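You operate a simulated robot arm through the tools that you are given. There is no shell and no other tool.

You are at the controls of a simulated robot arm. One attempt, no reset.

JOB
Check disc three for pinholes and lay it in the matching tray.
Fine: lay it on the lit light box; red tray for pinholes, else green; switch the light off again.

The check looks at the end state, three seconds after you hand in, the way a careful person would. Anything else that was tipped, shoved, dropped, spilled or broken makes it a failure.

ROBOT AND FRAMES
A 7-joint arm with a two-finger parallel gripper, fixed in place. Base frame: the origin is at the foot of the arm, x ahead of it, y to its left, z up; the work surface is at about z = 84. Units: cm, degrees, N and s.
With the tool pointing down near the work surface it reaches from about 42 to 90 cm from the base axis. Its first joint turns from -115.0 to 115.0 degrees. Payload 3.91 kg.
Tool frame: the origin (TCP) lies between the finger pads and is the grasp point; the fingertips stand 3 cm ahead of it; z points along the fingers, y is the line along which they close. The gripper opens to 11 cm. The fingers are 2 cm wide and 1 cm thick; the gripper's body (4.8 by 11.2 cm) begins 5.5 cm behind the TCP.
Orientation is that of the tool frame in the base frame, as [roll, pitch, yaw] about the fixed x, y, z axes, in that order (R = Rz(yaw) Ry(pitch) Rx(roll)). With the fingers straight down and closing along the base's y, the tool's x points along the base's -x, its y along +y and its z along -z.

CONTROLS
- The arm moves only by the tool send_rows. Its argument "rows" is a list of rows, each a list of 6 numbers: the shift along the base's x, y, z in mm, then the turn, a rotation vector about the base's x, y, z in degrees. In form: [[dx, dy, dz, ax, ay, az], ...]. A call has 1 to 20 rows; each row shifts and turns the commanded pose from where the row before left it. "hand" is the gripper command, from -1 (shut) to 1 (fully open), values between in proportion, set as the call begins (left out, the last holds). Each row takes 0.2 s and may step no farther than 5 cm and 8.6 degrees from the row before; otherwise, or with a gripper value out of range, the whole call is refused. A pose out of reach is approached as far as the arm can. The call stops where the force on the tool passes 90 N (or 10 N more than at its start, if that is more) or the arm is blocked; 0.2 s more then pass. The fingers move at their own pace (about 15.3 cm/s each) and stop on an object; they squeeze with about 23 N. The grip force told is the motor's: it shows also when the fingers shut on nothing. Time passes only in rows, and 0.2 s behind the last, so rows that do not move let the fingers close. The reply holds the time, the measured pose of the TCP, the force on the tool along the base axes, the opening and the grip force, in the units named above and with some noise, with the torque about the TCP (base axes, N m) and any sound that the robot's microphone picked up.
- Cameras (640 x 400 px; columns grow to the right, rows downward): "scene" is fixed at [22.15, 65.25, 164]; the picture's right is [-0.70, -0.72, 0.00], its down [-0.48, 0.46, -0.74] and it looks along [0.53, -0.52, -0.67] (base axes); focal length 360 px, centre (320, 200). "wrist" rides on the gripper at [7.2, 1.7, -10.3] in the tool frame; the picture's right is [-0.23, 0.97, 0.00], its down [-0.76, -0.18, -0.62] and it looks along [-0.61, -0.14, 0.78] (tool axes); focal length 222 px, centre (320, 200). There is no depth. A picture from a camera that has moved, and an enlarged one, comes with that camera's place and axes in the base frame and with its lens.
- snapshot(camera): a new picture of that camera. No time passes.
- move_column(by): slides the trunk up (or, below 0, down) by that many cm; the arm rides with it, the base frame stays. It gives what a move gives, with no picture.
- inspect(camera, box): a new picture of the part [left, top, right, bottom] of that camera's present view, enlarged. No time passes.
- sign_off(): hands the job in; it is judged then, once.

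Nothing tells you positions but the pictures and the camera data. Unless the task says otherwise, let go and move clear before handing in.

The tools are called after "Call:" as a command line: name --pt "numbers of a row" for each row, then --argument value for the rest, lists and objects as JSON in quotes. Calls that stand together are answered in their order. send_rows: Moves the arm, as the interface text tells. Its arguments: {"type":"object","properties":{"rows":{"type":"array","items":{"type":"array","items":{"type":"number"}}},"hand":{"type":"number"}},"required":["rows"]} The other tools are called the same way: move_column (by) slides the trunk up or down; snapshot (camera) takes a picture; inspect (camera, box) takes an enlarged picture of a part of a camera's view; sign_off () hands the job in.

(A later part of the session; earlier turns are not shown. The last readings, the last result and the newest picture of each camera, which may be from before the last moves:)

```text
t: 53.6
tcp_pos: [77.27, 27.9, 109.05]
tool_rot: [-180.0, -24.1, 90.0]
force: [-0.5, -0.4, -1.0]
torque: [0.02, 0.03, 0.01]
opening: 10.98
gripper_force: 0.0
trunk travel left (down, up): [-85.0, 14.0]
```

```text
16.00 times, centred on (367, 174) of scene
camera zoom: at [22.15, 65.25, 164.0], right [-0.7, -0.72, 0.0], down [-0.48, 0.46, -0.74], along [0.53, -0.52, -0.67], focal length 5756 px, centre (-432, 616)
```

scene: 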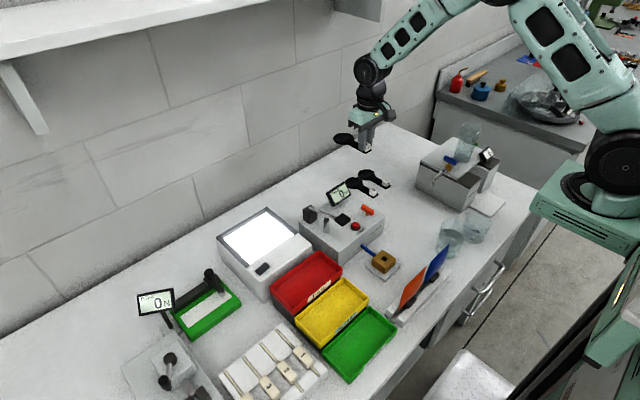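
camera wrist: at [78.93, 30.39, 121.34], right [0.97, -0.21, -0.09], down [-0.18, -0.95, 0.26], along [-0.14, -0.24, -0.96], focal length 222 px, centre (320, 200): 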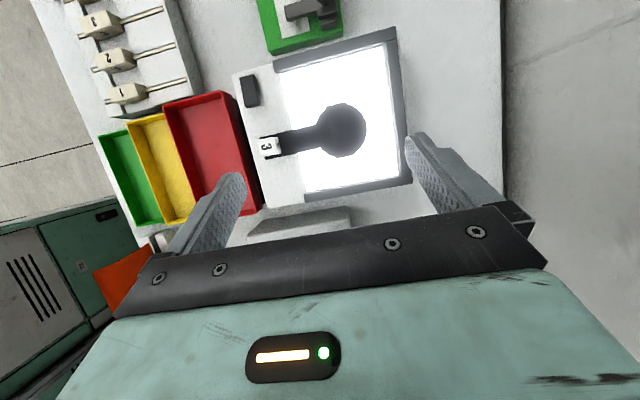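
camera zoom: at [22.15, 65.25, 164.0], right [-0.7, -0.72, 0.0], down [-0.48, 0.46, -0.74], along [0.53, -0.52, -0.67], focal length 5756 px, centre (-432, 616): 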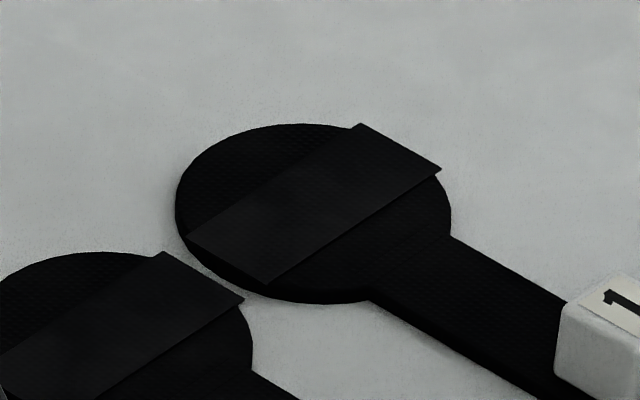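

The strip lies flush on the disc. A few faint specks appear on it, so I'll zoom in much further to tell texture from light.

Call:
inspect --camera "wrist" --box '[330, 118, 350, 131]'

Call:
inspect --camera "wrist" --box '[332, 130, 354, 144]'

Call:
inspect --camera "wrist" --box '[334, 142, 358, 157]'

Call:
inspect --camera "wrist" --box '[328, 104, 350, 119]'

Call:
inspect --camera "wrist" --box '[344, 108, 370, 130]'

Call:
inspect --camera "wrist" --box '[344, 128, 370, 152]'

Call:
inspect --camera "wrist" --box '[312, 114, 338, 134]'

Call:
inspect --camera "wrist" --box '[314, 132, 340, 154]'

```text
16.00 times, centred on (340, 124) of wrist
camera zoom: at [78.93, 30.39, 121.34], right [0.97, -0.21, -0.09], down [-0.18, -0.95, 0.26], along [-0.14, -0.24, -0.96], focal length 3554 px, centre (0, 1408)
```

zoom: 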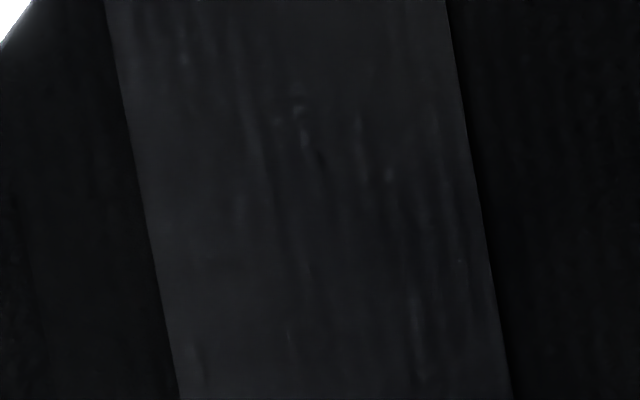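

```text
16.00 times, centred on (343, 137) of wrist
camera zoom: at [78.93, 30.39, 121.34], right [0.97, -0.21, -0.09], down [-0.18, -0.95, 0.26], along [-0.14, -0.24, -0.96], focal length 3554 px, centre (-48, 1208)
```

zoom: 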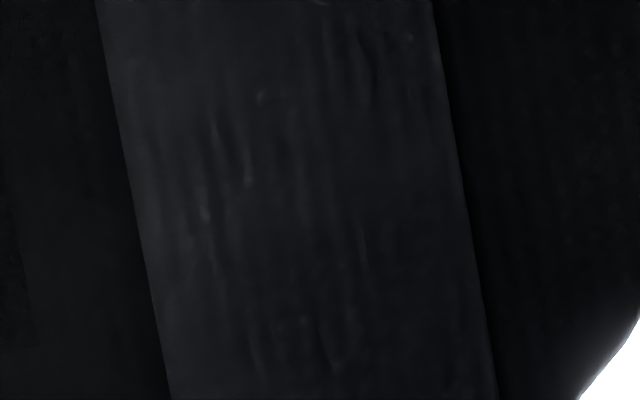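

```text
16.00 times, centred on (346, 150) of wrist
camera zoom: at [78.93, 30.39, 121.34], right [0.97, -0.21, -0.09], down [-0.18, -0.95, 0.26], along [-0.14, -0.24, -0.96], focal length 3554 px, centre (-96, 1008)
```

zoom: 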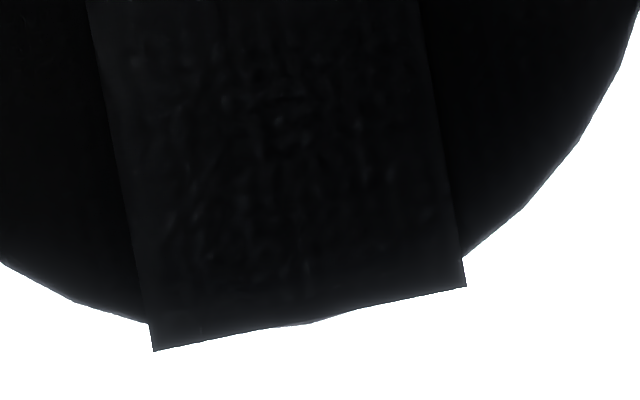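

```text
16.00 times, centred on (339, 112) of wrist
camera zoom: at [78.93, 30.39, 121.34], right [0.97, -0.21, -0.09], down [-0.18, -0.95, 0.26], along [-0.14, -0.24, -0.96], focal length 3554 px, centre (16, 1616)
```

zoom: 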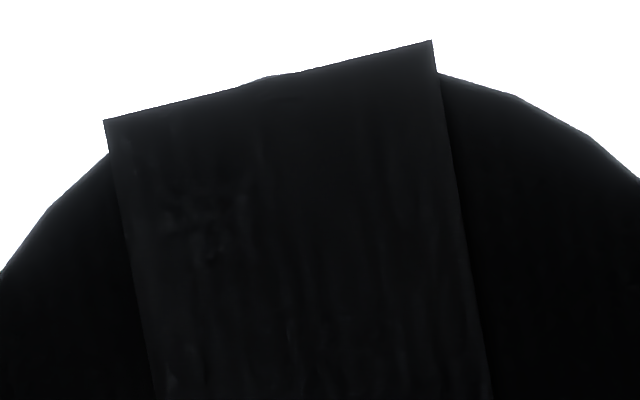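

```text
16.00 times, centred on (357, 119) of wrist
camera zoom: at [78.93, 30.39, 121.34], right [0.97, -0.21, -0.09], down [-0.18, -0.95, 0.26], along [-0.14, -0.24, -0.96], focal length 3554 px, centre (-272, 1496)
```

zoom: 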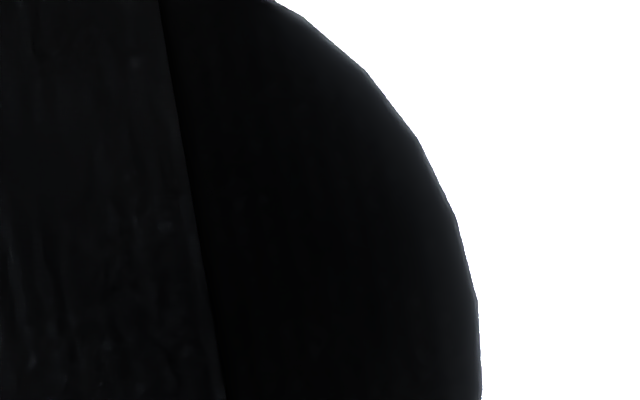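

```text
16.00 times, centred on (357, 140) of wrist
camera zoom: at [78.93, 30.39, 121.34], right [0.97, -0.21, -0.09], down [-0.18, -0.95, 0.26], along [-0.14, -0.24, -0.96], focal length 3554 px, centre (-272, 1160)
```

zoom: 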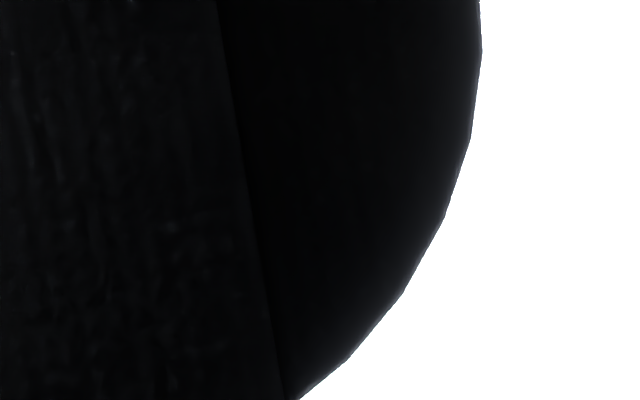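

```text
16.00 times, centred on (325, 124) of wrist
camera zoom: at [78.93, 30.39, 121.34], right [0.97, -0.21, -0.09], down [-0.18, -0.95, 0.26], along [-0.14, -0.24, -0.96], focal length 3554 px, centre (240, 1416)
```

zoom: 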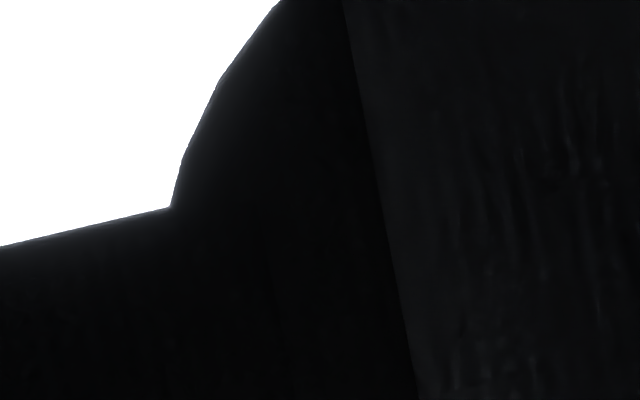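

```text
16.00 times, centred on (327, 143) of wrist
camera zoom: at [78.93, 30.39, 121.34], right [0.97, -0.21, -0.09], down [-0.18, -0.95, 0.26], along [-0.14, -0.24, -0.96], focal length 3554 px, centre (208, 1112)
```

zoom: 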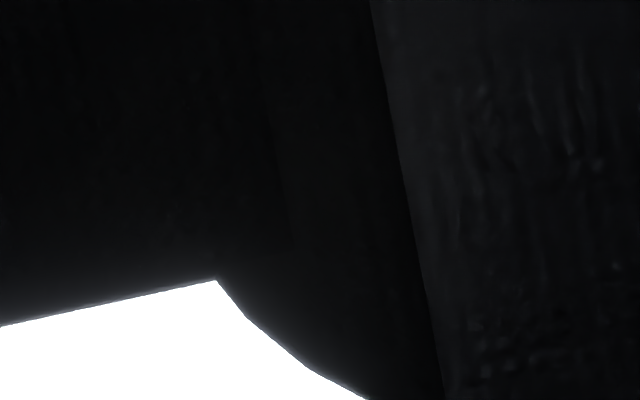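

Even at the highest zoom I see only surface texture and no light points. I'll undo the tilt and yaw, then take one low-angle look from the front to see under the strip's edge.

Call:
send_rows --pt "0 -10 0 -8 0 0" --pt "0 -10 0 -8 0 0" --pt "0 0 0 -8 0 0" --pt "-10 4 0 0 0 8.2" --pt "-10 4 0 0 0 8.2" --pt "-10 4 0 0 0 8.2" --pt "-10 4 0 0 0 8.2" --pt "-15 4 0 0 0 8.2" --pt "-15 4 0 0 0 8.2" --pt "-15 4 0 0 0 8.2" --pt "-15 4 0 0 0 8.2" --pt "-15 4 0 0 0 8.2" --pt "-15 4 0 0 0 8.2" --pt "-10 4 0 0 0 8.0" --pt "-10 0 0 0 0 0" --pt "0 0 0 0 0 0"

Call:
snapshot --camera "wrist"

```text
t: 57.0
tcp_pos: [62.17, 30.53, 109.13]
tool_rot: [180.0, 0.0, 180.0]
force: [0.2, 0.1, -0.1]
torque: [0.05, 0.01, -0.01]
opening: 11.0
gripper_force: 0.0
trunk travel left (down, up): [-85.0, 14.0]
```

```text
taken
camera wrist: at [54.9, 32.12, 119.4], right [0.23, 0.97, 0.0], down [0.76, -0.18, 0.62], along [0.61, -0.14, -0.78], focal length 222 px, centre (320, 200)
```

wrist: 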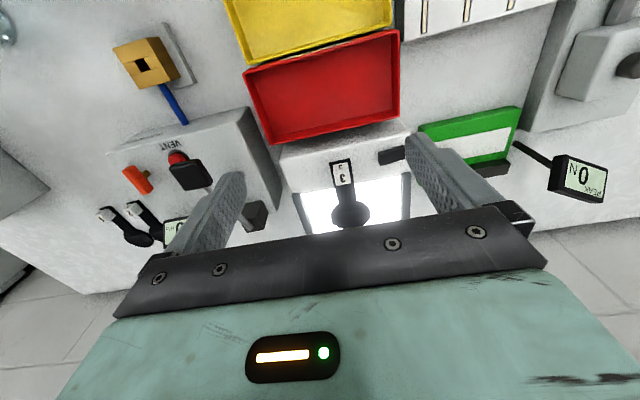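

Call:
send_rows --pt "0 0 -20 0 -8 0" --pt "0 0 -20 0 -8 0" --pt "0 0 -20 0 -8 0" --pt "0 0 0 0 0 0"

Call:
snapshot --camera "wrist"

```text
t: 58.0
tcp_pos: [62.15, 30.38, 102.91]
tool_rot: [180.0, 24.0, -180.0]
force: [-0.5, 0.0, -0.5]
torque: [0.0, 0.01, 0.0]
opening: 11.0
gripper_force: 0.1
trunk travel left (down, up): [-85.0, 14.0]
```

```text
taken
camera wrist: at [51.26, 32.05, 109.36], right [0.21, 0.97, 0.09], down [0.44, -0.18, 0.88], along [0.87, -0.14, -0.47], focal length 222 px, centre (320, 200)
```

wrist: 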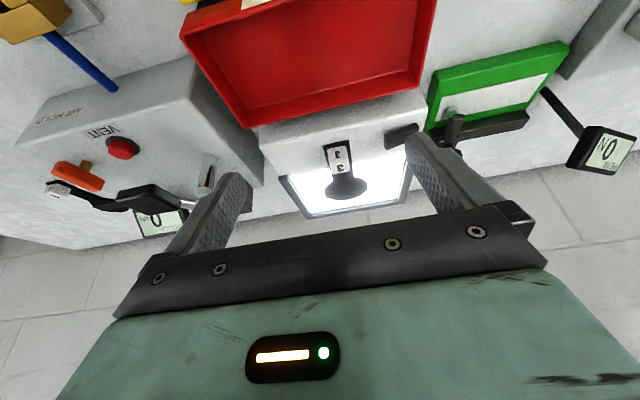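

Call:
inspect --camera "wrist" --box '[320, 165, 372, 205]'

Call:
inspect --camera "wrist" --box '[322, 172, 348, 202]'

Call:
inspect --camera "wrist" --box '[344, 172, 370, 202]'

```text
10.00 times, centred on (346, 185) of wrist
camera zoom: at [51.26, 32.05, 109.36], right [0.21, 0.97, 0.09], down [0.44, -0.18, 0.88], along [0.87, -0.14, -0.47], focal length 2221 px, centre (60, 350)
```

zoom: 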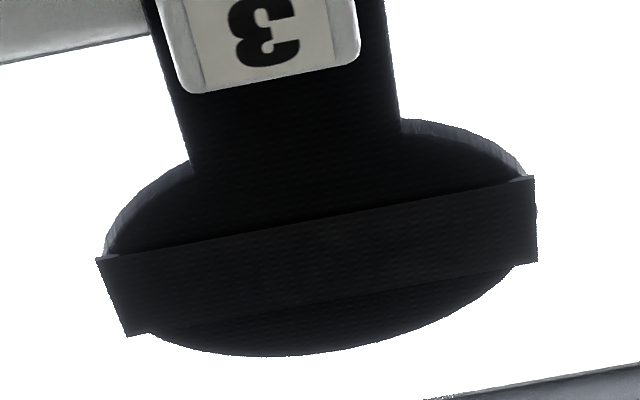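

```text
13.33 times, centred on (335, 187) of wrist
camera zoom: at [51.26, 32.05, 109.36], right [0.21, 0.97, 0.09], down [0.44, -0.18, 0.88], along [0.87, -0.14, -0.47], focal length 2962 px, centre (120, 373)
```

zoom: 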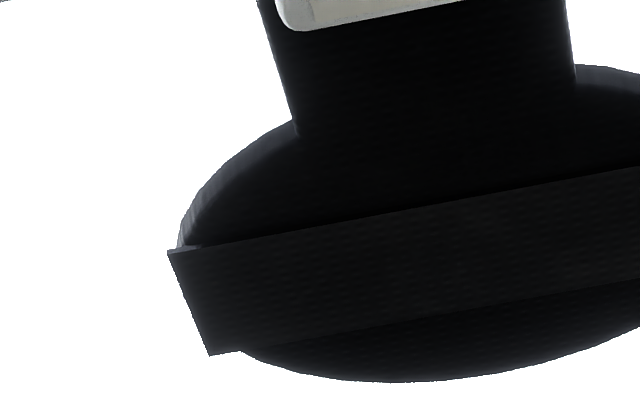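

```text
13.33 times, centred on (357, 187) of wrist
camera zoom: at [51.26, 32.05, 109.36], right [0.21, 0.97, 0.09], down [0.44, -0.18, 0.88], along [0.87, -0.14, -0.47], focal length 2962 px, centre (-173, 373)
```

zoom: 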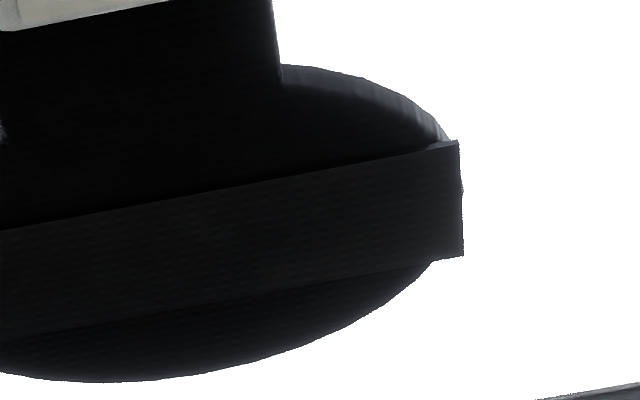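

The strip lies flush on the disc, and no light shows from above, from a slant, or from low down, so disc 3 has no pinholes and goes to the green tray. Before picking it up, I'll level the tool and look at the trays.

Call:
send_rows --pt "-10 0 20 0 8 0" --pt "-20 0 20 0 8 0" --pt "-30 0 20 0 8 0" --pt "-40 0 20 0 0 0" --pt "-40 0 20 0 0 0" --pt "-30 0 0 0 0 0" --pt "0 0 0 0 0 0" --hand -0.09

Call:
snapshot --camera "wrist"

Call:
inspect --camera "scene" --box '[260, 230, 440, 390]'

```text
t: 59.6
tcp_pos: [45.22, 30.26, 112.91]
tool_rot: [-179.9, 0.0, 179.9]
force: [-0.6, 0.2, 0.8]
torque: [0.01, 0.01, 0.03]
opening: 5.0
gripper_force: 0.1
trunk travel left (down, up): [-85.0, 14.0]
```

```text
taken
camera wrist: at [37.85, 32.05, 123.15], right [0.23, 0.97, 0.0], down [0.76, -0.18, 0.62], along [0.61, -0.14, -0.78], focal length 222 px, centre (320, 200)
```

wrist: 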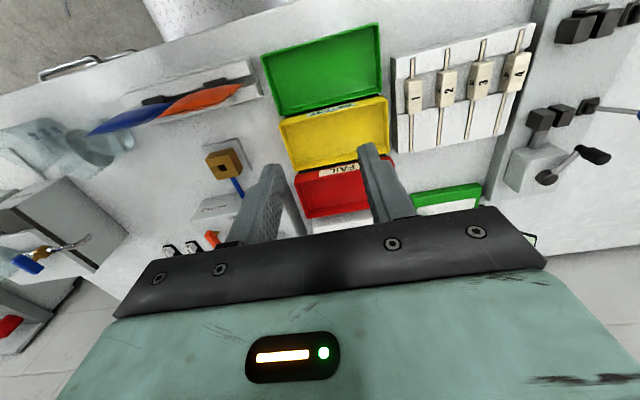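

```text
2.50 times, centred on (350, 310) of scene
camera zoom: at [22.15, 65.25, 164.0], right [-0.7, -0.72, 0.0], down [-0.48, 0.46, -0.74], along [0.53, -0.52, -0.67], focal length 899 px, centre (245, -75)
```

zoom: 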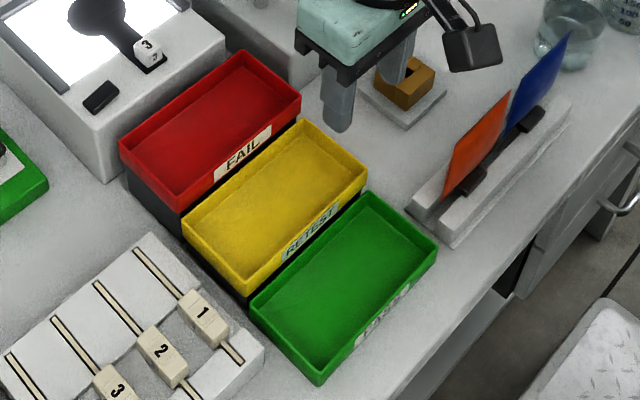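

The trays are tiered with green lowest, nearest the robot. I'll enlarge them to measure.

Call:
inspect --camera "wrist" --box '[250, 10, 410, 130]'

Call:
inspect --camera "scene" --box '[316, 300, 444, 390]'

```text
3.33 times, centred on (330, 70) of wrist
camera zoom: at [37.85, 32.05, 123.15], right [0.23, 0.97, 0.0], down [0.76, -0.18, 0.62], along [0.61, -0.14, -0.78], focal length 740 px, centre (287, 633)
```

zoom: 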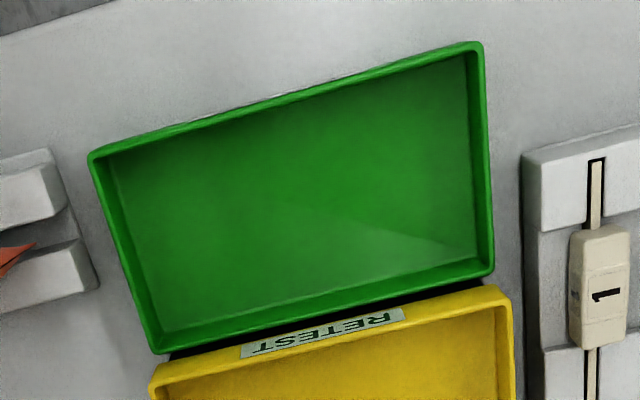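

```text
4.44 times, centred on (380, 345) of scene
camera zoom: at [22.15, 65.25, 164.0], right [-0.7, -0.72, 0.0], down [-0.48, 0.46, -0.74], along [0.53, -0.52, -0.67], focal length 1599 px, centre (53, -444)
```

zoom: 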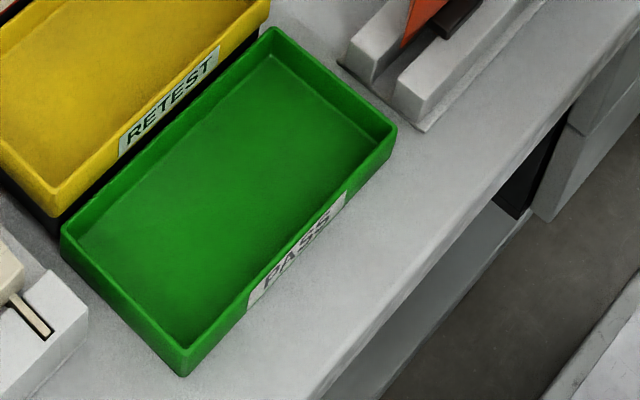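

The green tray spans about x 39.3–47.5 and y 23.7–39.5, with its rim near z 87.5, so the disc fits with its handle along y. I'll return to pick up the disc from the light box.

Call:
send_rows --pt "40 0 0 0 0 0" --pt "45 0 0 0 0 0" --pt "45 0 0 0 0 0" --pt "45 0 0 0 0 0" --pt "45 1 0 0 0 0" --pt "33 1 0 0 0 0" --pt "0 0 -40 0 0 0" --pt "0 0 -40 0 0 0" --pt "0 0 -20 0 0 0" --pt "0 0 0 0 0 0"

Call:
snapshot --camera "wrist"

Call:
inspect --camera "wrist" --box '[250, 100, 410, 230]'

Call:
inspect --camera "scene" --box '[200, 190, 330, 290]'

```text
t: 61.8
tcp_pos: [70.51, 30.66, 102.94]
tool_rot: [-180.0, 0.0, -179.9]
force: [-0.5, -0.5, 0.0]
torque: [-0.01, 0.02, -0.01]
opening: 5.02
gripper_force: 0.1
trunk travel left (down, up): [-85.0, 14.0]
```

```text
taken
camera wrist: at [63.17, 32.37, 113.26], right [0.23, 0.97, 0.0], down [0.76, -0.18, 0.62], along [0.61, -0.14, -0.78], focal length 222 px, centre (320, 200)
```

wrist: 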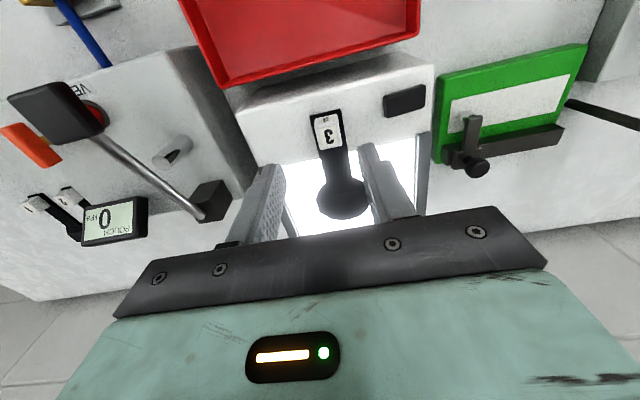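

```text
3.08 times, centred on (330, 165) of wrist
camera zoom: at [63.17, 32.37, 113.26], right [0.23, 0.97, 0.0], down [0.76, -0.18, 0.62], along [0.61, -0.14, -0.78], focal length 684 px, centre (289, 308)
```

zoom: 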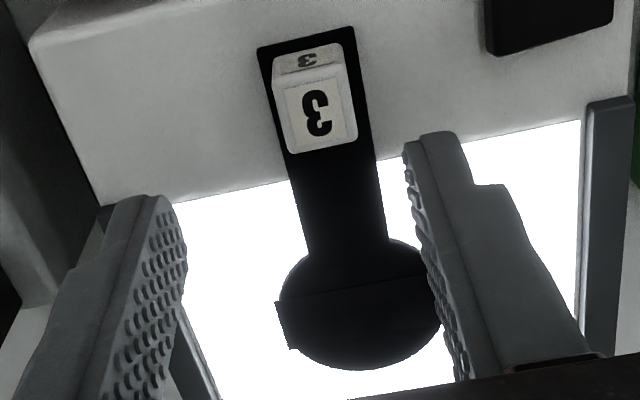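

```text
4.00 times, centred on (265, 240) of scene
camera zoom: at [22.15, 65.25, 164.0], right [-0.7, -0.72, 0.0], down [-0.48, 0.46, -0.74], along [0.53, -0.52, -0.67], focal length 1439 px, centre (540, 40)
```

zoom: 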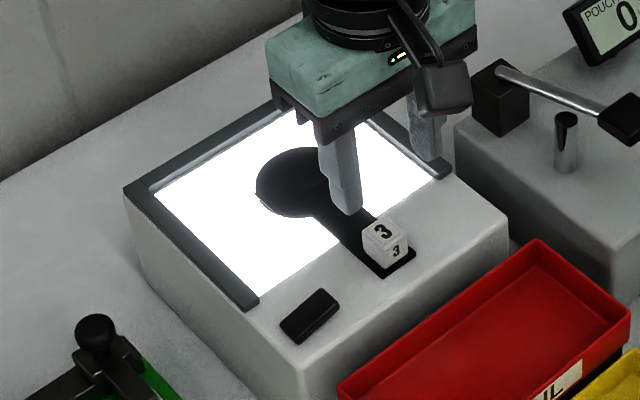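

The cube now appears at y≈31.4, a little off the tool centre. I'll shift 7 mm in +y and lower.

Call:
send_rows --pt "0 7 0 0 0 0" --pt "0 0 -15 0 0 0" --pt "0 0 -15 0 0 0" --pt "0 0 0 0 0 0"

Call:
inspect --camera "wrist" --box '[250, 100, 410, 230]'

```text
t: 62.8
tcp_pos: [70.44, 31.38, 99.95]
tool_rot: [-179.9, 0.1, 180.0]
force: [0.3, 0.1, 0.3]
torque: [0.0, 0.0, 0.01]
opening: 4.99
gripper_force: 0.1
trunk travel left (down, up): [-85.0, 14.0]
```

```text
3.08 times, centred on (330, 165) of wrist
camera zoom: at [63.14, 33.05, 110.27], right [0.23, 0.97, 0.0], down [0.76, -0.18, 0.62], along [0.61, -0.14, -0.78], focal length 684 px, centre (289, 308)
```

zoom: 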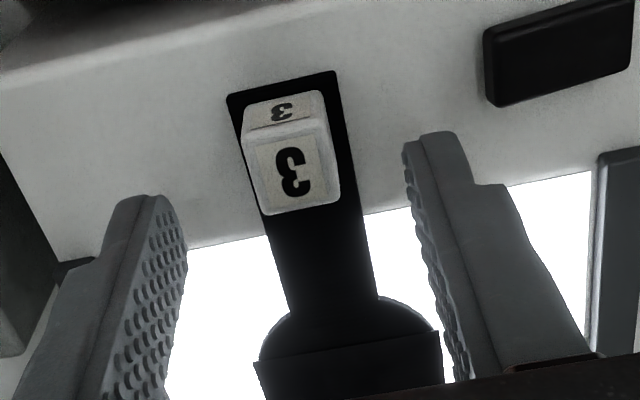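

Aligned now. I'll lower to the grasp height and close.

Call:
send_rows --pt "0 0 -15 0 0 0" --pt "0 0 -10 0 0 0" --pt "0 0 -2 0 0 0" --pt "0 0 0 0 0 0"

Call:
send_rows --pt "0 0 0 0 0 0" --pt "0 0 0 0 0 0" --pt "0 0 0 0 0 0" --hand -1

Call:
inspect --camera "wrist" --box '[250, 100, 410, 230]'

```text
t: 63.8
tcp_pos: [70.46, 31.39, 97.27]
tool_rot: [-180.0, 0.1, 179.9]
force: [-0.4, 0.4, -1.0]
torque: [0.02, 0.01, -0.01]
opening: 5.0
gripper_force: 0.0
trunk travel left (down, up): [-85.0, 14.0]
```

```text
t: 64.6
tcp_pos: [70.51, 31.25, 97.34]
tool_rot: [179.9, 0.1, 180.0]
force: [0.3, -0.8, 0.5]
torque: [-0.01, 0.01, 0.02]
opening: 1.9
gripper_force: 22.9
trunk travel left (down, up): [-85.0, 14.0]
```

```text
3.08 times, centred on (330, 165) of wrist
camera zoom: at [63.2, 33.06, 107.56], right [0.23, 0.97, 0.0], down [0.76, -0.18, 0.62], along [0.61, -0.14, -0.78], focal length 684 px, centre (289, 308)
```

zoom: 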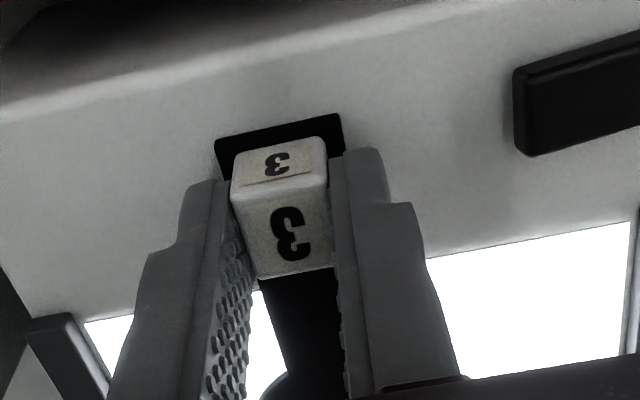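

Gripped. I'll lift it, then carry it toward the green tray while turning it -90° so the disc points along -y.

Call:
send_rows --pt "0 0 5 0 0 0" --pt "0 0 15 0 0 0" --pt "0 0 30 0 0 0" --pt "0 0 40 0 0 0" --pt "0 0 40 0 0 0" --pt "0 0 20 0 0 0" --pt "-24 5 0 0 0 -8.2" --pt "-25 5 0 0 0 -8.2" --pt "-25 5 0 0 0 -8.2" --pt "-25 5 0 0 0 -8.2" --pt "-25 5 0 0 0 -8.2" --pt "-25 5 0 0 0 -8.2" --pt "-25 5 0 0 0 -8.2" --pt "-25 5 0 0 0 -8.2" --pt "-25 5 0 0 0 -8.2" --pt "-25 5 0 0 0 -8.2" --pt "-22 3 0 0 0 -8.0" --pt "0 0 0 0 0 0"

Call:
snapshot --camera "wrist"

Call:
snapshot --camera "scene"

```text
t: 68.4
tcp_pos: [45.61, 35.74, 112.45]
tool_rot: [179.9, -0.1, 87.5]
force: [-0.8, 0.5, -0.9]
torque: [0.0, -0.01, 0.02]
opening: 1.89
gripper_force: 23.2
trunk travel left (down, up): [-85.0, 14.0]
```

```text
taken
camera wrist: at [47.48, 42.87, 122.64], right [0.96, -0.27, 0.0], down [-0.21, -0.75, 0.62], along [-0.17, -0.6, -0.78], focal length 222 px, centre (320, 200)
```

wrist: 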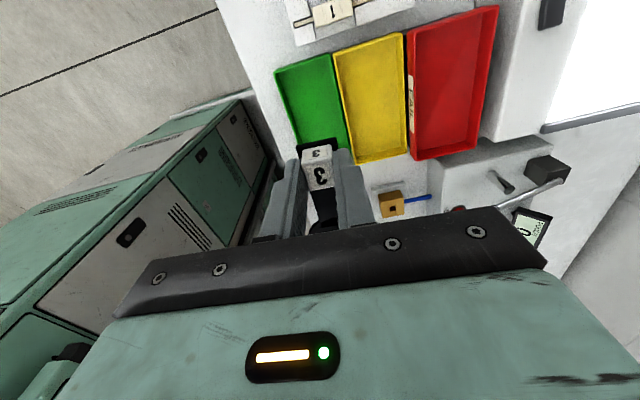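

```text
taken
```

scene: 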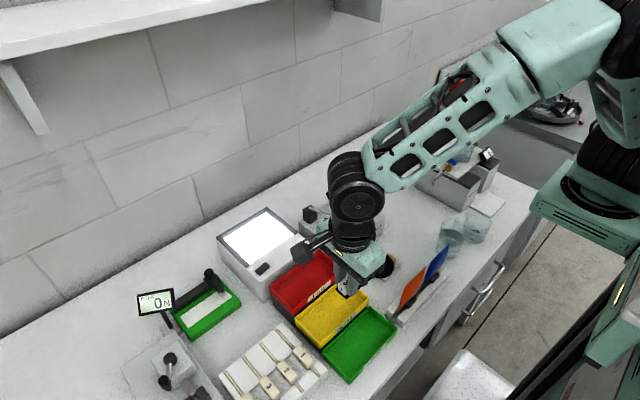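

The arm is 2 cm and 2.5° short of what I commanded. I'll wait a moment to see whether it's lag or a joint limit.

Call:
send_rows --pt "0 0 0 0 0 0" --pt "0 0 0 0 0 0" --pt "0 0 0 0 0 0"

```text
t: 69.2
tcp_pos: [45.45, 35.71, 112.25]
tool_rot: [179.9, 0.1, 87.9]
force: [-0.1, 0.6, 0.4]
torque: [0.01, 0.02, 0.01]
opening: 1.88
gripper_force: 22.9
trunk travel left (down, up): [-85.0, 14.0]
```

Call:
send_rows --pt "-5 2 0 0 0 0" --pt "-5 2 0 0 0 0" --pt "0 0 0 0 0 0"

```text
t: 70.2
tcp_pos: [45.41, 35.75, 112.29]
tool_rot: [179.9, 0.0, 86.6]
force: [0.0, 0.4, 0.0]
torque: [0.0, 0.02, -0.01]
opening: 1.85
gripper_force: 22.7
trunk travel left (down, up): [-85.0, 14.0]
stopped in row 3: the arm was blocked; the commanded pose is now the measured one
```

The wrist joint has hit its limit for this yaw. I'll carry the disc back to the light box, set it down, and regrasp the cube with the gripper turned the other way, so the final placement is in easy reach.

Call:
send_rows --pt "22 -4 0 0 0 8.5" --pt "23 -4 0 0 0 8.5" --pt "23 -4 0 0 0 8.5" --pt "23 -4 0 0 0 8.5" --pt "23 -4 0 0 0 8.5" --pt "23 -4 0 0 0 8.5" --pt "23 -4 0 0 0 8.5" --pt "23 -4 0 0 0 8.5" --pt "23 -4 0 0 0 8.5" --pt "23 -4 0 0 0 8.5" --pt "22 -4 0 0 0 8.4" --pt "0 0 0 0 0 0" --pt "0 0 0 0 0 0"

Call:
snapshot --camera "wrist"

Call:
snapshot --camera "scene"

```text
t: 73.0
tcp_pos: [70.16, 31.59, 112.29]
tool_rot: [179.9, 0.0, -179.7]
force: [0.0, -1.3, -0.1]
torque: [0.01, 0.05, 0.01]
opening: 1.9
gripper_force: 23.4
trunk travel left (down, up): [-85.0, 14.0]
```

```text
taken
camera wrist: at [62.85, 33.2, 122.57], right [0.22, 0.97, 0.0], down [0.76, -0.18, 0.62], along [0.61, -0.14, -0.78], focal length 222 px, centre (320, 200)
```

wrist: 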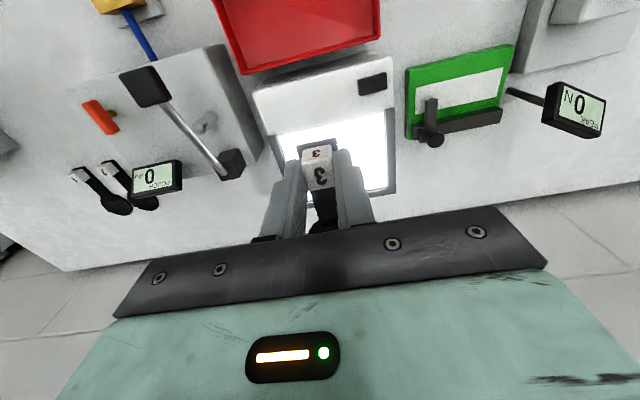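

```text
taken
```

scene: 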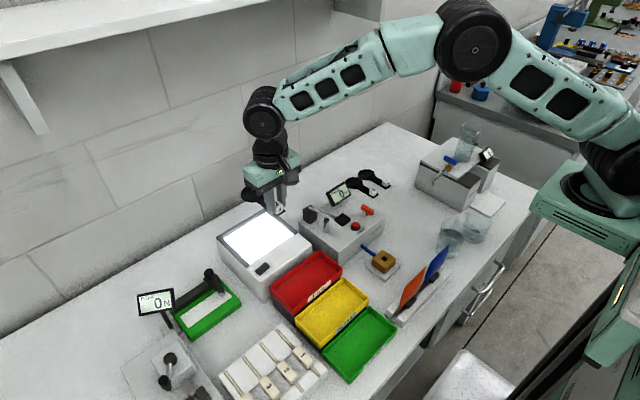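

I'm back above the light box with the disc pointing +x. I'll lower it again.

Call:
send_rows --pt "2 -4 -30 0 0 0" --pt "2 -3 -30 0 0 0" --pt "0 0 -30 0 0 0" --pt "0 0 -30 0 0 0" --pt "0 0 -15 0 0 0" --pt "0 0 -5 0 0 0" --pt "0 0 -2 0 0 0" --pt "0 0 0 0 0 0"

Call:
send_rows --pt "0 0 -1 0 0 0" --pt "0 0 -1 0 0 0" --pt "0 0 -1 0 0 0" --pt "0 0 -1 0 0 0" --pt "0 0 0 0 0 0"

```text
t: 74.8
tcp_pos: [70.59, 30.7, 98.05]
tool_rot: [179.9, 0.1, -179.8]
force: [-0.3, 0.2, 0.0]
torque: [0.05, 0.0, 0.01]
opening: 1.86
gripper_force: 22.6
trunk travel left (down, up): [-85.0, 14.0]
```

```text
t: 76.0
tcp_pos: [70.72, 30.63, 97.68]
tool_rot: [179.9, -0.1, -179.8]
force: [-0.5, -0.7, 0.0]
torque: [0.01, -0.01, 0.01]
opening: 1.89
gripper_force: 22.8
trunk travel left (down, up): [-85.0, 14.0]
```

Call:
send_rows --pt "0 0 -1 0 0 0" --pt "0 0 -1 0 0 0" --pt "0 0 0 0 0 0"

Call:
send_rows --pt "0 0 -1 0 0 0" --pt "0 0 0 0 0 0"

Call:
inspect --camera "scene" --box '[200, 190, 330, 290]'

```text
t: 76.8
tcp_pos: [70.64, 30.75, 97.48]
tool_rot: [179.9, 0.1, -179.8]
force: [0.7, -0.1, -0.7]
torque: [-0.03, 0.01, -0.02]
opening: 1.87
gripper_force: 22.7
trunk travel left (down, up): [-85.0, 14.0]
```

```text
t: 77.4
tcp_pos: [70.7, 30.71, 97.36]
tool_rot: [179.9, 0.0, -179.8]
force: [-0.7, -0.6, -0.3]
torque: [-0.03, 0.01, 0.0]
opening: 1.85
gripper_force: 23.4
trunk travel left (down, up): [-85.0, 14.0]
```

```text
4.00 times, centred on (265, 240) of scene
camera zoom: at [22.15, 65.25, 164.0], right [-0.7, -0.72, 0.0], down [-0.48, 0.46, -0.74], along [0.53, -0.52, -0.67], focal length 1439 px, centre (540, 40)
```

zoom: 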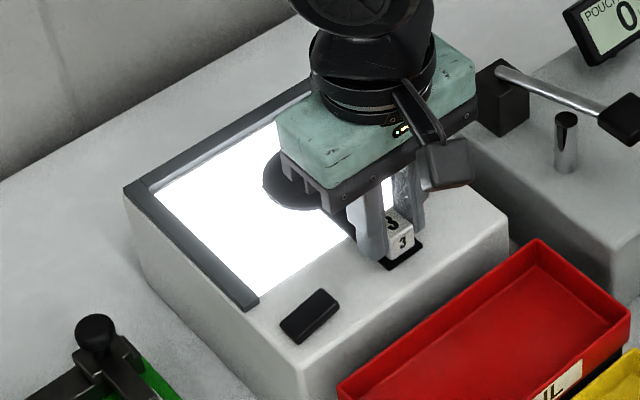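

Almost touching now. I'll go 1 mm more, and release once contact shows.

Call:
send_rows --pt "0 0 -1 0 0 0" --pt "0 0 0 0 0 0"

Call:
send_rows --pt "0 0 -1 0 0 0" --pt "0 0 0 0 0 0"

```text
t: 78.0
tcp_pos: [70.8, 30.68, 97.22]
tool_rot: [179.9, 0.0, -179.9]
force: [-0.1, 0.0, 4.1]
torque: [-0.03, -0.35, -0.06]
opening: 1.89
gripper_force: 22.9
trunk travel left (down, up): [-85.0, 14.0]
```

```text
t: 78.6
tcp_pos: [70.77, 30.68, 97.36]
tool_rot: [179.9, 0.1, -179.8]
force: [-1.0, -0.9, 9.2]
torque: [-0.03, -0.19, -0.01]
opening: 1.88
gripper_force: 22.6
trunk travel left (down, up): [-85.0, 14.0]
```

It's down. I'll release, lift clear, and turn the gripper +90° above the cube.

Call:
send_rows --pt "0 0 0 0 0 0" --pt "0 0 0 0 0 0" --pt "0 0 5 0 0 0" --pt "0 0 15 0 0 0" --pt "0 0 30 0 0 0" --pt "0 0 40 0 0 0" --pt "0 0 0 0 0 8.2" --pt "0 0 0 0 0 8.2" --pt "0 0 0 0 0 8.2" --pt "0 0 0 0 0 8.2" --pt "0 0 0 0 0 8.2" --pt "0 0 0 0 0 8.2" --pt "0 0 0 0 0 8.2" --pt "0 0 0 0 0 8.2" --pt "0 0 0 0 0 8.2" --pt "0 0 0 0 0 8.2" --pt "0 0 0 0 0 7.8" --pt "0 0 0 0 0 0" --hand -0.2

Call:
snapshot --camera "wrist"

Call:
inspect --camera "scene" --box '[200, 190, 330, 290]'

```text
t: 82.4
tcp_pos: [70.76, 30.68, 106.36]
tool_rot: [179.9, 0.1, -89.8]
force: [0.3, 0.6, 0.0]
torque: [-0.01, 0.03, 0.02]
opening: 4.42
gripper_force: 0.1
trunk travel left (down, up): [-85.0, 14.0]
```

```text
taken
camera wrist: at [69.0, 23.53, 116.52], right [-0.97, 0.23, 0.0], down [0.18, 0.76, 0.62], along [0.14, 0.61, -0.78], focal length 222 px, centre (320, 200)
```

wrist: 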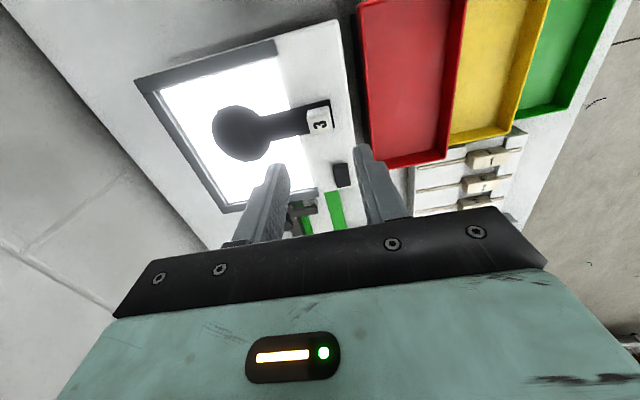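

```text
4.00 times, centred on (265, 240) of scene
camera zoom: at [22.15, 65.25, 164.0], right [-0.7, -0.72, 0.0], down [-0.48, 0.46, -0.74], along [0.53, -0.52, -0.67], focal length 1439 px, centre (540, 40)
```

zoom: 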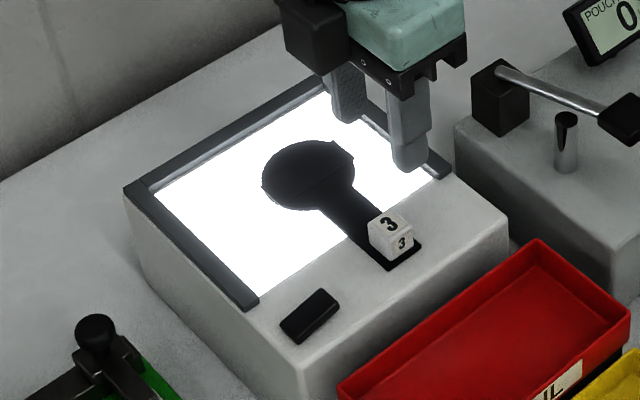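

Call:
inspect --camera "wrist" --box '[280, 80, 380, 160]'

```text
5.00 times, centred on (330, 120) of wrist
camera zoom: at [69.0, 23.53, 116.52], right [-0.97, 0.23, 0.0], down [0.18, 0.76, 0.62], along [0.14, 0.61, -0.78], focal length 1111 px, centre (270, 600)
```

zoom: 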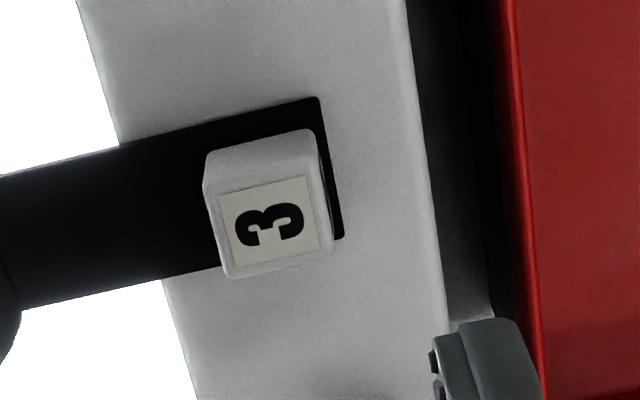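

The cube is centred at about (70.65, 30.8). I'll lower straight onto it with the fingers closing along x.

Call:
send_rows --pt "-1 1 -30 0 0 0" --pt "0 0 -30 0 0 0" --pt "0 0 -20 0 0 0" --pt "0 0 -10 0 0 0" --pt "0 0 0 0 0 0"

Call:
inspect --camera "wrist" --box '[250, 100, 410, 230]'

Call:
inspect --camera "scene" --box '[240, 210, 340, 290]'

```text
t: 83.6
tcp_pos: [70.6, 30.98, 97.32]
tool_rot: [180.0, 0.1, -90.0]
force: [0.6, 0.0, 0.4]
torque: [-0.02, -0.02, 0.02]
opening: 4.42
gripper_force: 0.0
trunk travel left (down, up): [-85.0, 14.0]
```

```text
3.08 times, centred on (330, 165) of wrist
camera zoom: at [68.86, 23.74, 107.54], right [-0.97, 0.23, 0.0], down [0.18, 0.76, 0.62], along [0.14, 0.61, -0.78], focal length 684 px, centre (289, 308)
```

zoom: 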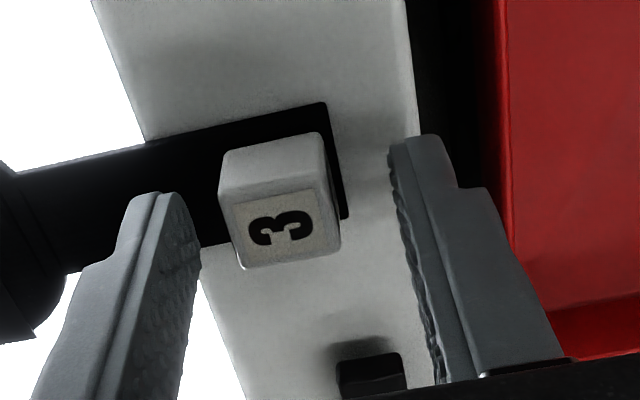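

```text
5.00 times, centred on (290, 250) of scene
camera zoom: at [22.15, 65.25, 164.0], right [-0.7, -0.72, 0.0], down [-0.48, 0.46, -0.74], along [0.53, -0.52, -0.67], focal length 1799 px, centre (470, -50)
```

zoom: 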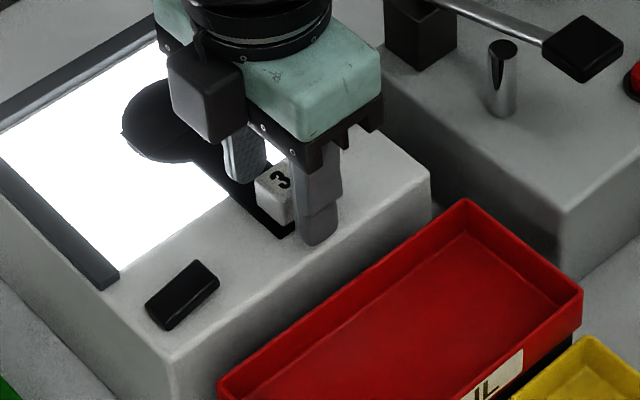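

The fingers straddle the cube, front and back, so I'll close.

Call:
send_rows --pt "0 0 0 0 0 0" --pt "0 0 0 0 0 0" --pt "0 0 0 0 0 0" --hand -1

Call:
inspect --camera "wrist" --box '[250, 100, 410, 230]'

```text
t: 84.4
tcp_pos: [70.69, 31.07, 97.26]
tool_rot: [179.8, 0.0, -90.1]
force: [0.5, -0.1, 0.2]
torque: [0.03, 0.01, 0.01]
opening: 2.05
gripper_force: 22.8
trunk travel left (down, up): [-85.0, 14.0]
```

```text
3.08 times, centred on (330, 165) of wrist
camera zoom: at [68.86, 23.74, 107.57], right [-0.97, 0.23, 0.0], down [0.18, 0.76, 0.62], along [0.14, 0.61, -0.78], focal length 684 px, centre (289, 308)
```

zoom: 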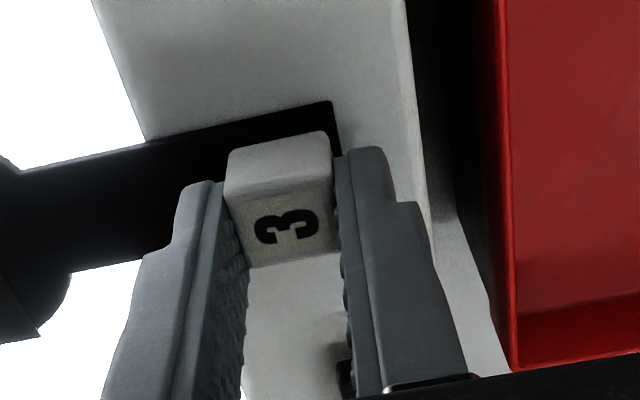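

Firm grip at 2.05 cm. I'll lift, then carry it to the green tray while turning -90° to bring the tool back to its normal yaw.

Call:
send_rows --pt "0 0 5 0 0 0" --pt "0 0 15 0 0 0" --pt "0 0 30 0 0 0" --pt "0 0 40 0 0 0" --pt "0 0 40 0 0 0" --pt "0 0 20 0 0 0" --pt "-24 5 0 0 0 -8.2" --pt "-25 5 0 0 0 -8.2" --pt "-25 5 0 0 0 -8.2" --pt "-25 5 0 0 0 -8.2" --pt "-25 5 0 0 0 -8.2" --pt "-25 5 0 0 0 -8.2" --pt "-25 5 0 0 0 -8.2" --pt "-25 5 0 0 0 -8.2" --pt "-25 5 0 0 0 -8.2" --pt "-25 5 0 0 0 -8.2" --pt "-22 4 0 0 0 -8.0" --pt "0 0 0 0 0 0"

Call:
snapshot --camera "wrist"

Call:
snapshot --camera "scene"

```text
t: 88.2
tcp_pos: [43.54, 36.19, 112.06]
tool_rot: [179.9, 0.0, 179.9]
force: [0.0, 0.9, -0.9]
torque: [0.02, -0.02, -0.01]
opening: 2.07
gripper_force: 23.4
trunk travel left (down, up): [-85.0, 14.0]
```

```text
taken
camera wrist: at [36.29, 37.9, 122.36], right [0.23, 0.97, 0.0], down [0.76, -0.18, 0.62], along [0.61, -0.14, -0.78], focal length 222 px, centre (320, 200)
```

wrist: 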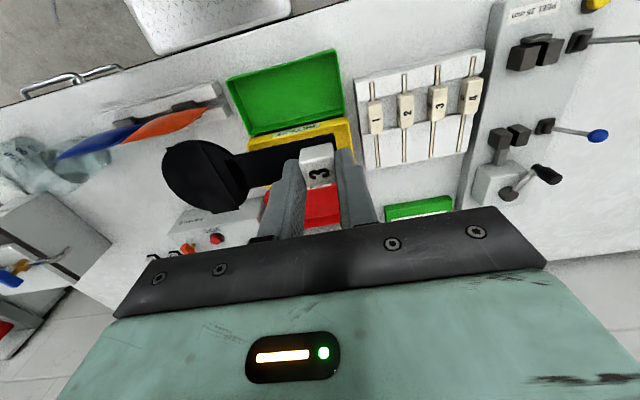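

```text
taken
```

scene: 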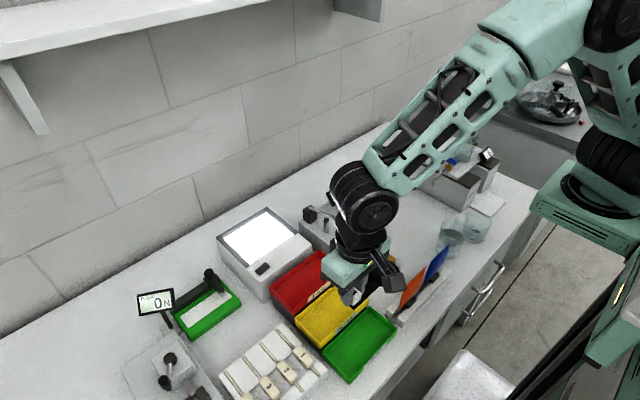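

The disc points toward -y above the tray. I'll measure its alignment before lowering.

Call:
inspect --camera "wrist" --box '[150, 120, 350, 230]'

Call:
inspect --camera "scene" --box '[300, 240, 440, 390]'

```text
3.20 times, centred on (250, 175) of wrist
camera zoom: at [36.29, 37.9, 122.36], right [0.23, 0.97, 0.0], down [0.76, -0.18, 0.62], along [0.61, -0.14, -0.78], focal length 711 px, centre (544, 280)
```

zoom: 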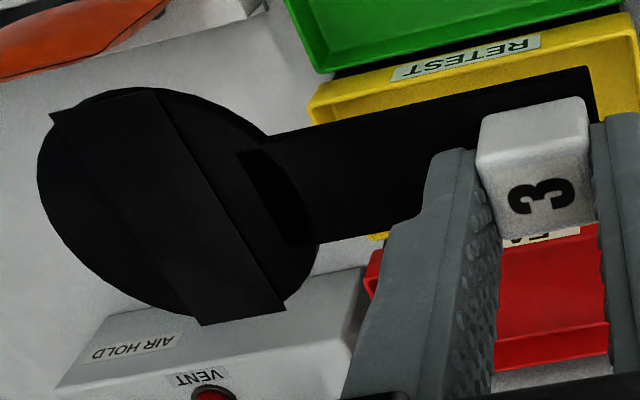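

```text
2.67 times, centred on (370, 315) of scene
camera zoom: at [22.15, 65.25, 164.0], right [-0.7, -0.72, 0.0], down [-0.48, 0.46, -0.74], along [0.53, -0.52, -0.67], focal length 959 px, centre (187, -107)
```

zoom: 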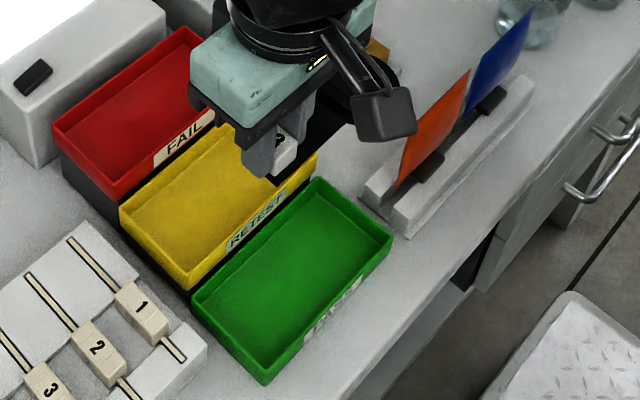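

The handle is parallel to y with its axis at x≈43.4. I'll shift about 5 mm in +y to centre it, and lower to just above the tray rim.

Call:
send_rows --pt "1 5 -30 0 0 0" --pt "0 0 -40 0 0 0" --pt "0 0 -40 0 0 0" --pt "0 0 -40 0 0 0" --pt "0 0 -30 0 0 0" --pt "0 0 -10 0 0 0" --pt "0 0 0 0 0 0"

Call:
snapshot --camera "wrist"

Call:
inspect --camera "scene" --box '[310, 280, 430, 390]'

```text
t: 89.8
tcp_pos: [43.64, 36.59, 93.2]
tool_rot: [179.9, -0.1, -179.9]
force: [-0.2, 0.2, -0.7]
torque: [0.0, 0.0, -0.02]
opening: 2.07
gripper_force: 22.9
trunk travel left (down, up): [-85.0, 14.0]
```

```text
taken
camera wrist: at [36.34, 38.38, 103.49], right [0.23, 0.97, 0.0], down [0.76, -0.18, 0.62], along [0.61, -0.14, -0.78], focal length 222 px, centre (320, 200)
```

wrist: 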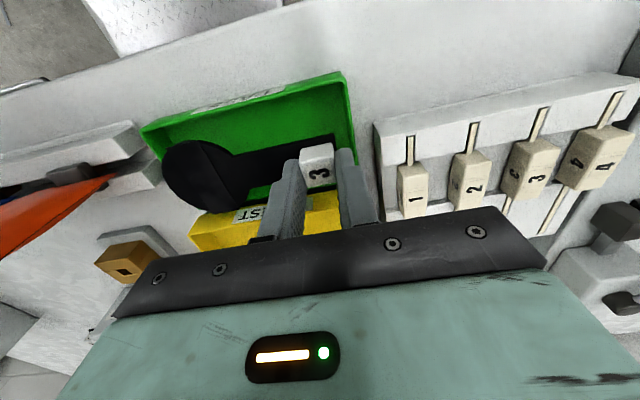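

```text
3.64 times, centred on (370, 335) of scene
camera zoom: at [22.15, 65.25, 164.0], right [-0.7, -0.72, 0.0], down [-0.48, 0.46, -0.74], along [0.53, -0.52, -0.67], focal length 1308 px, centre (138, -291)
```

zoom: 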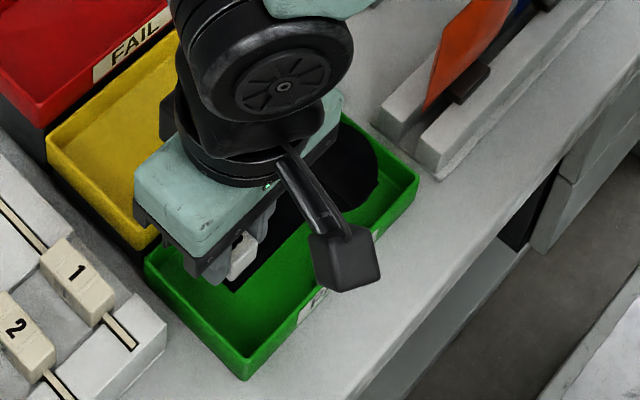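

Call:
inspect --camera "wrist" --box '[130, 60, 370, 230]'

Call:
inspect --camera "scene" --box '[340, 300, 410, 350]'

```text
2.35 times, centred on (250, 145) of wrist
camera zoom: at [36.34, 38.38, 103.49], right [0.23, 0.97, 0.0], down [0.76, -0.18, 0.62], along [0.61, -0.14, -0.78], focal length 523 px, centre (485, 329)
```

zoom: 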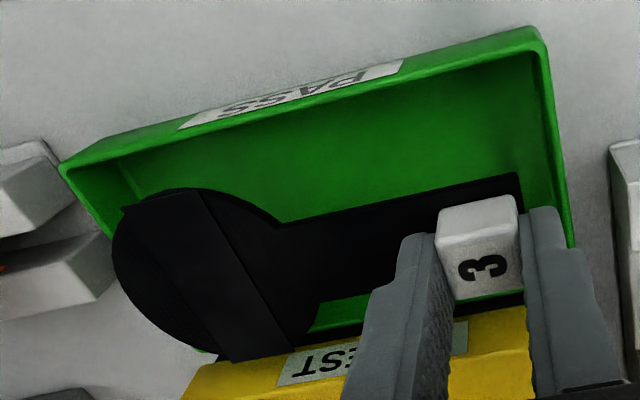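

```text
8.00 times, centred on (375, 325) of scene
camera zoom: at [22.15, 65.25, 164.0], right [-0.7, -0.72, 0.0], down [-0.48, 0.46, -0.74], along [0.53, -0.52, -0.67], focal length 2878 px, centre (-120, -800)
```

zoom: 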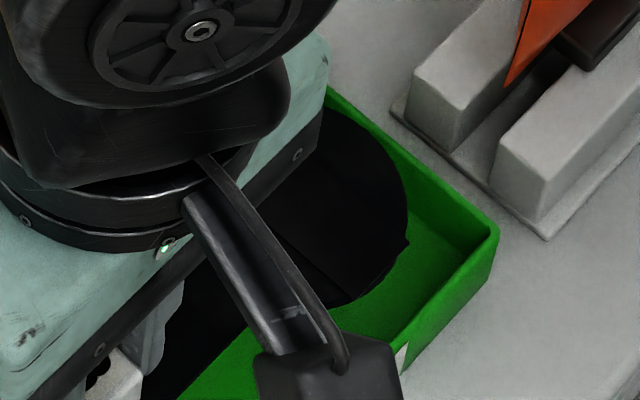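

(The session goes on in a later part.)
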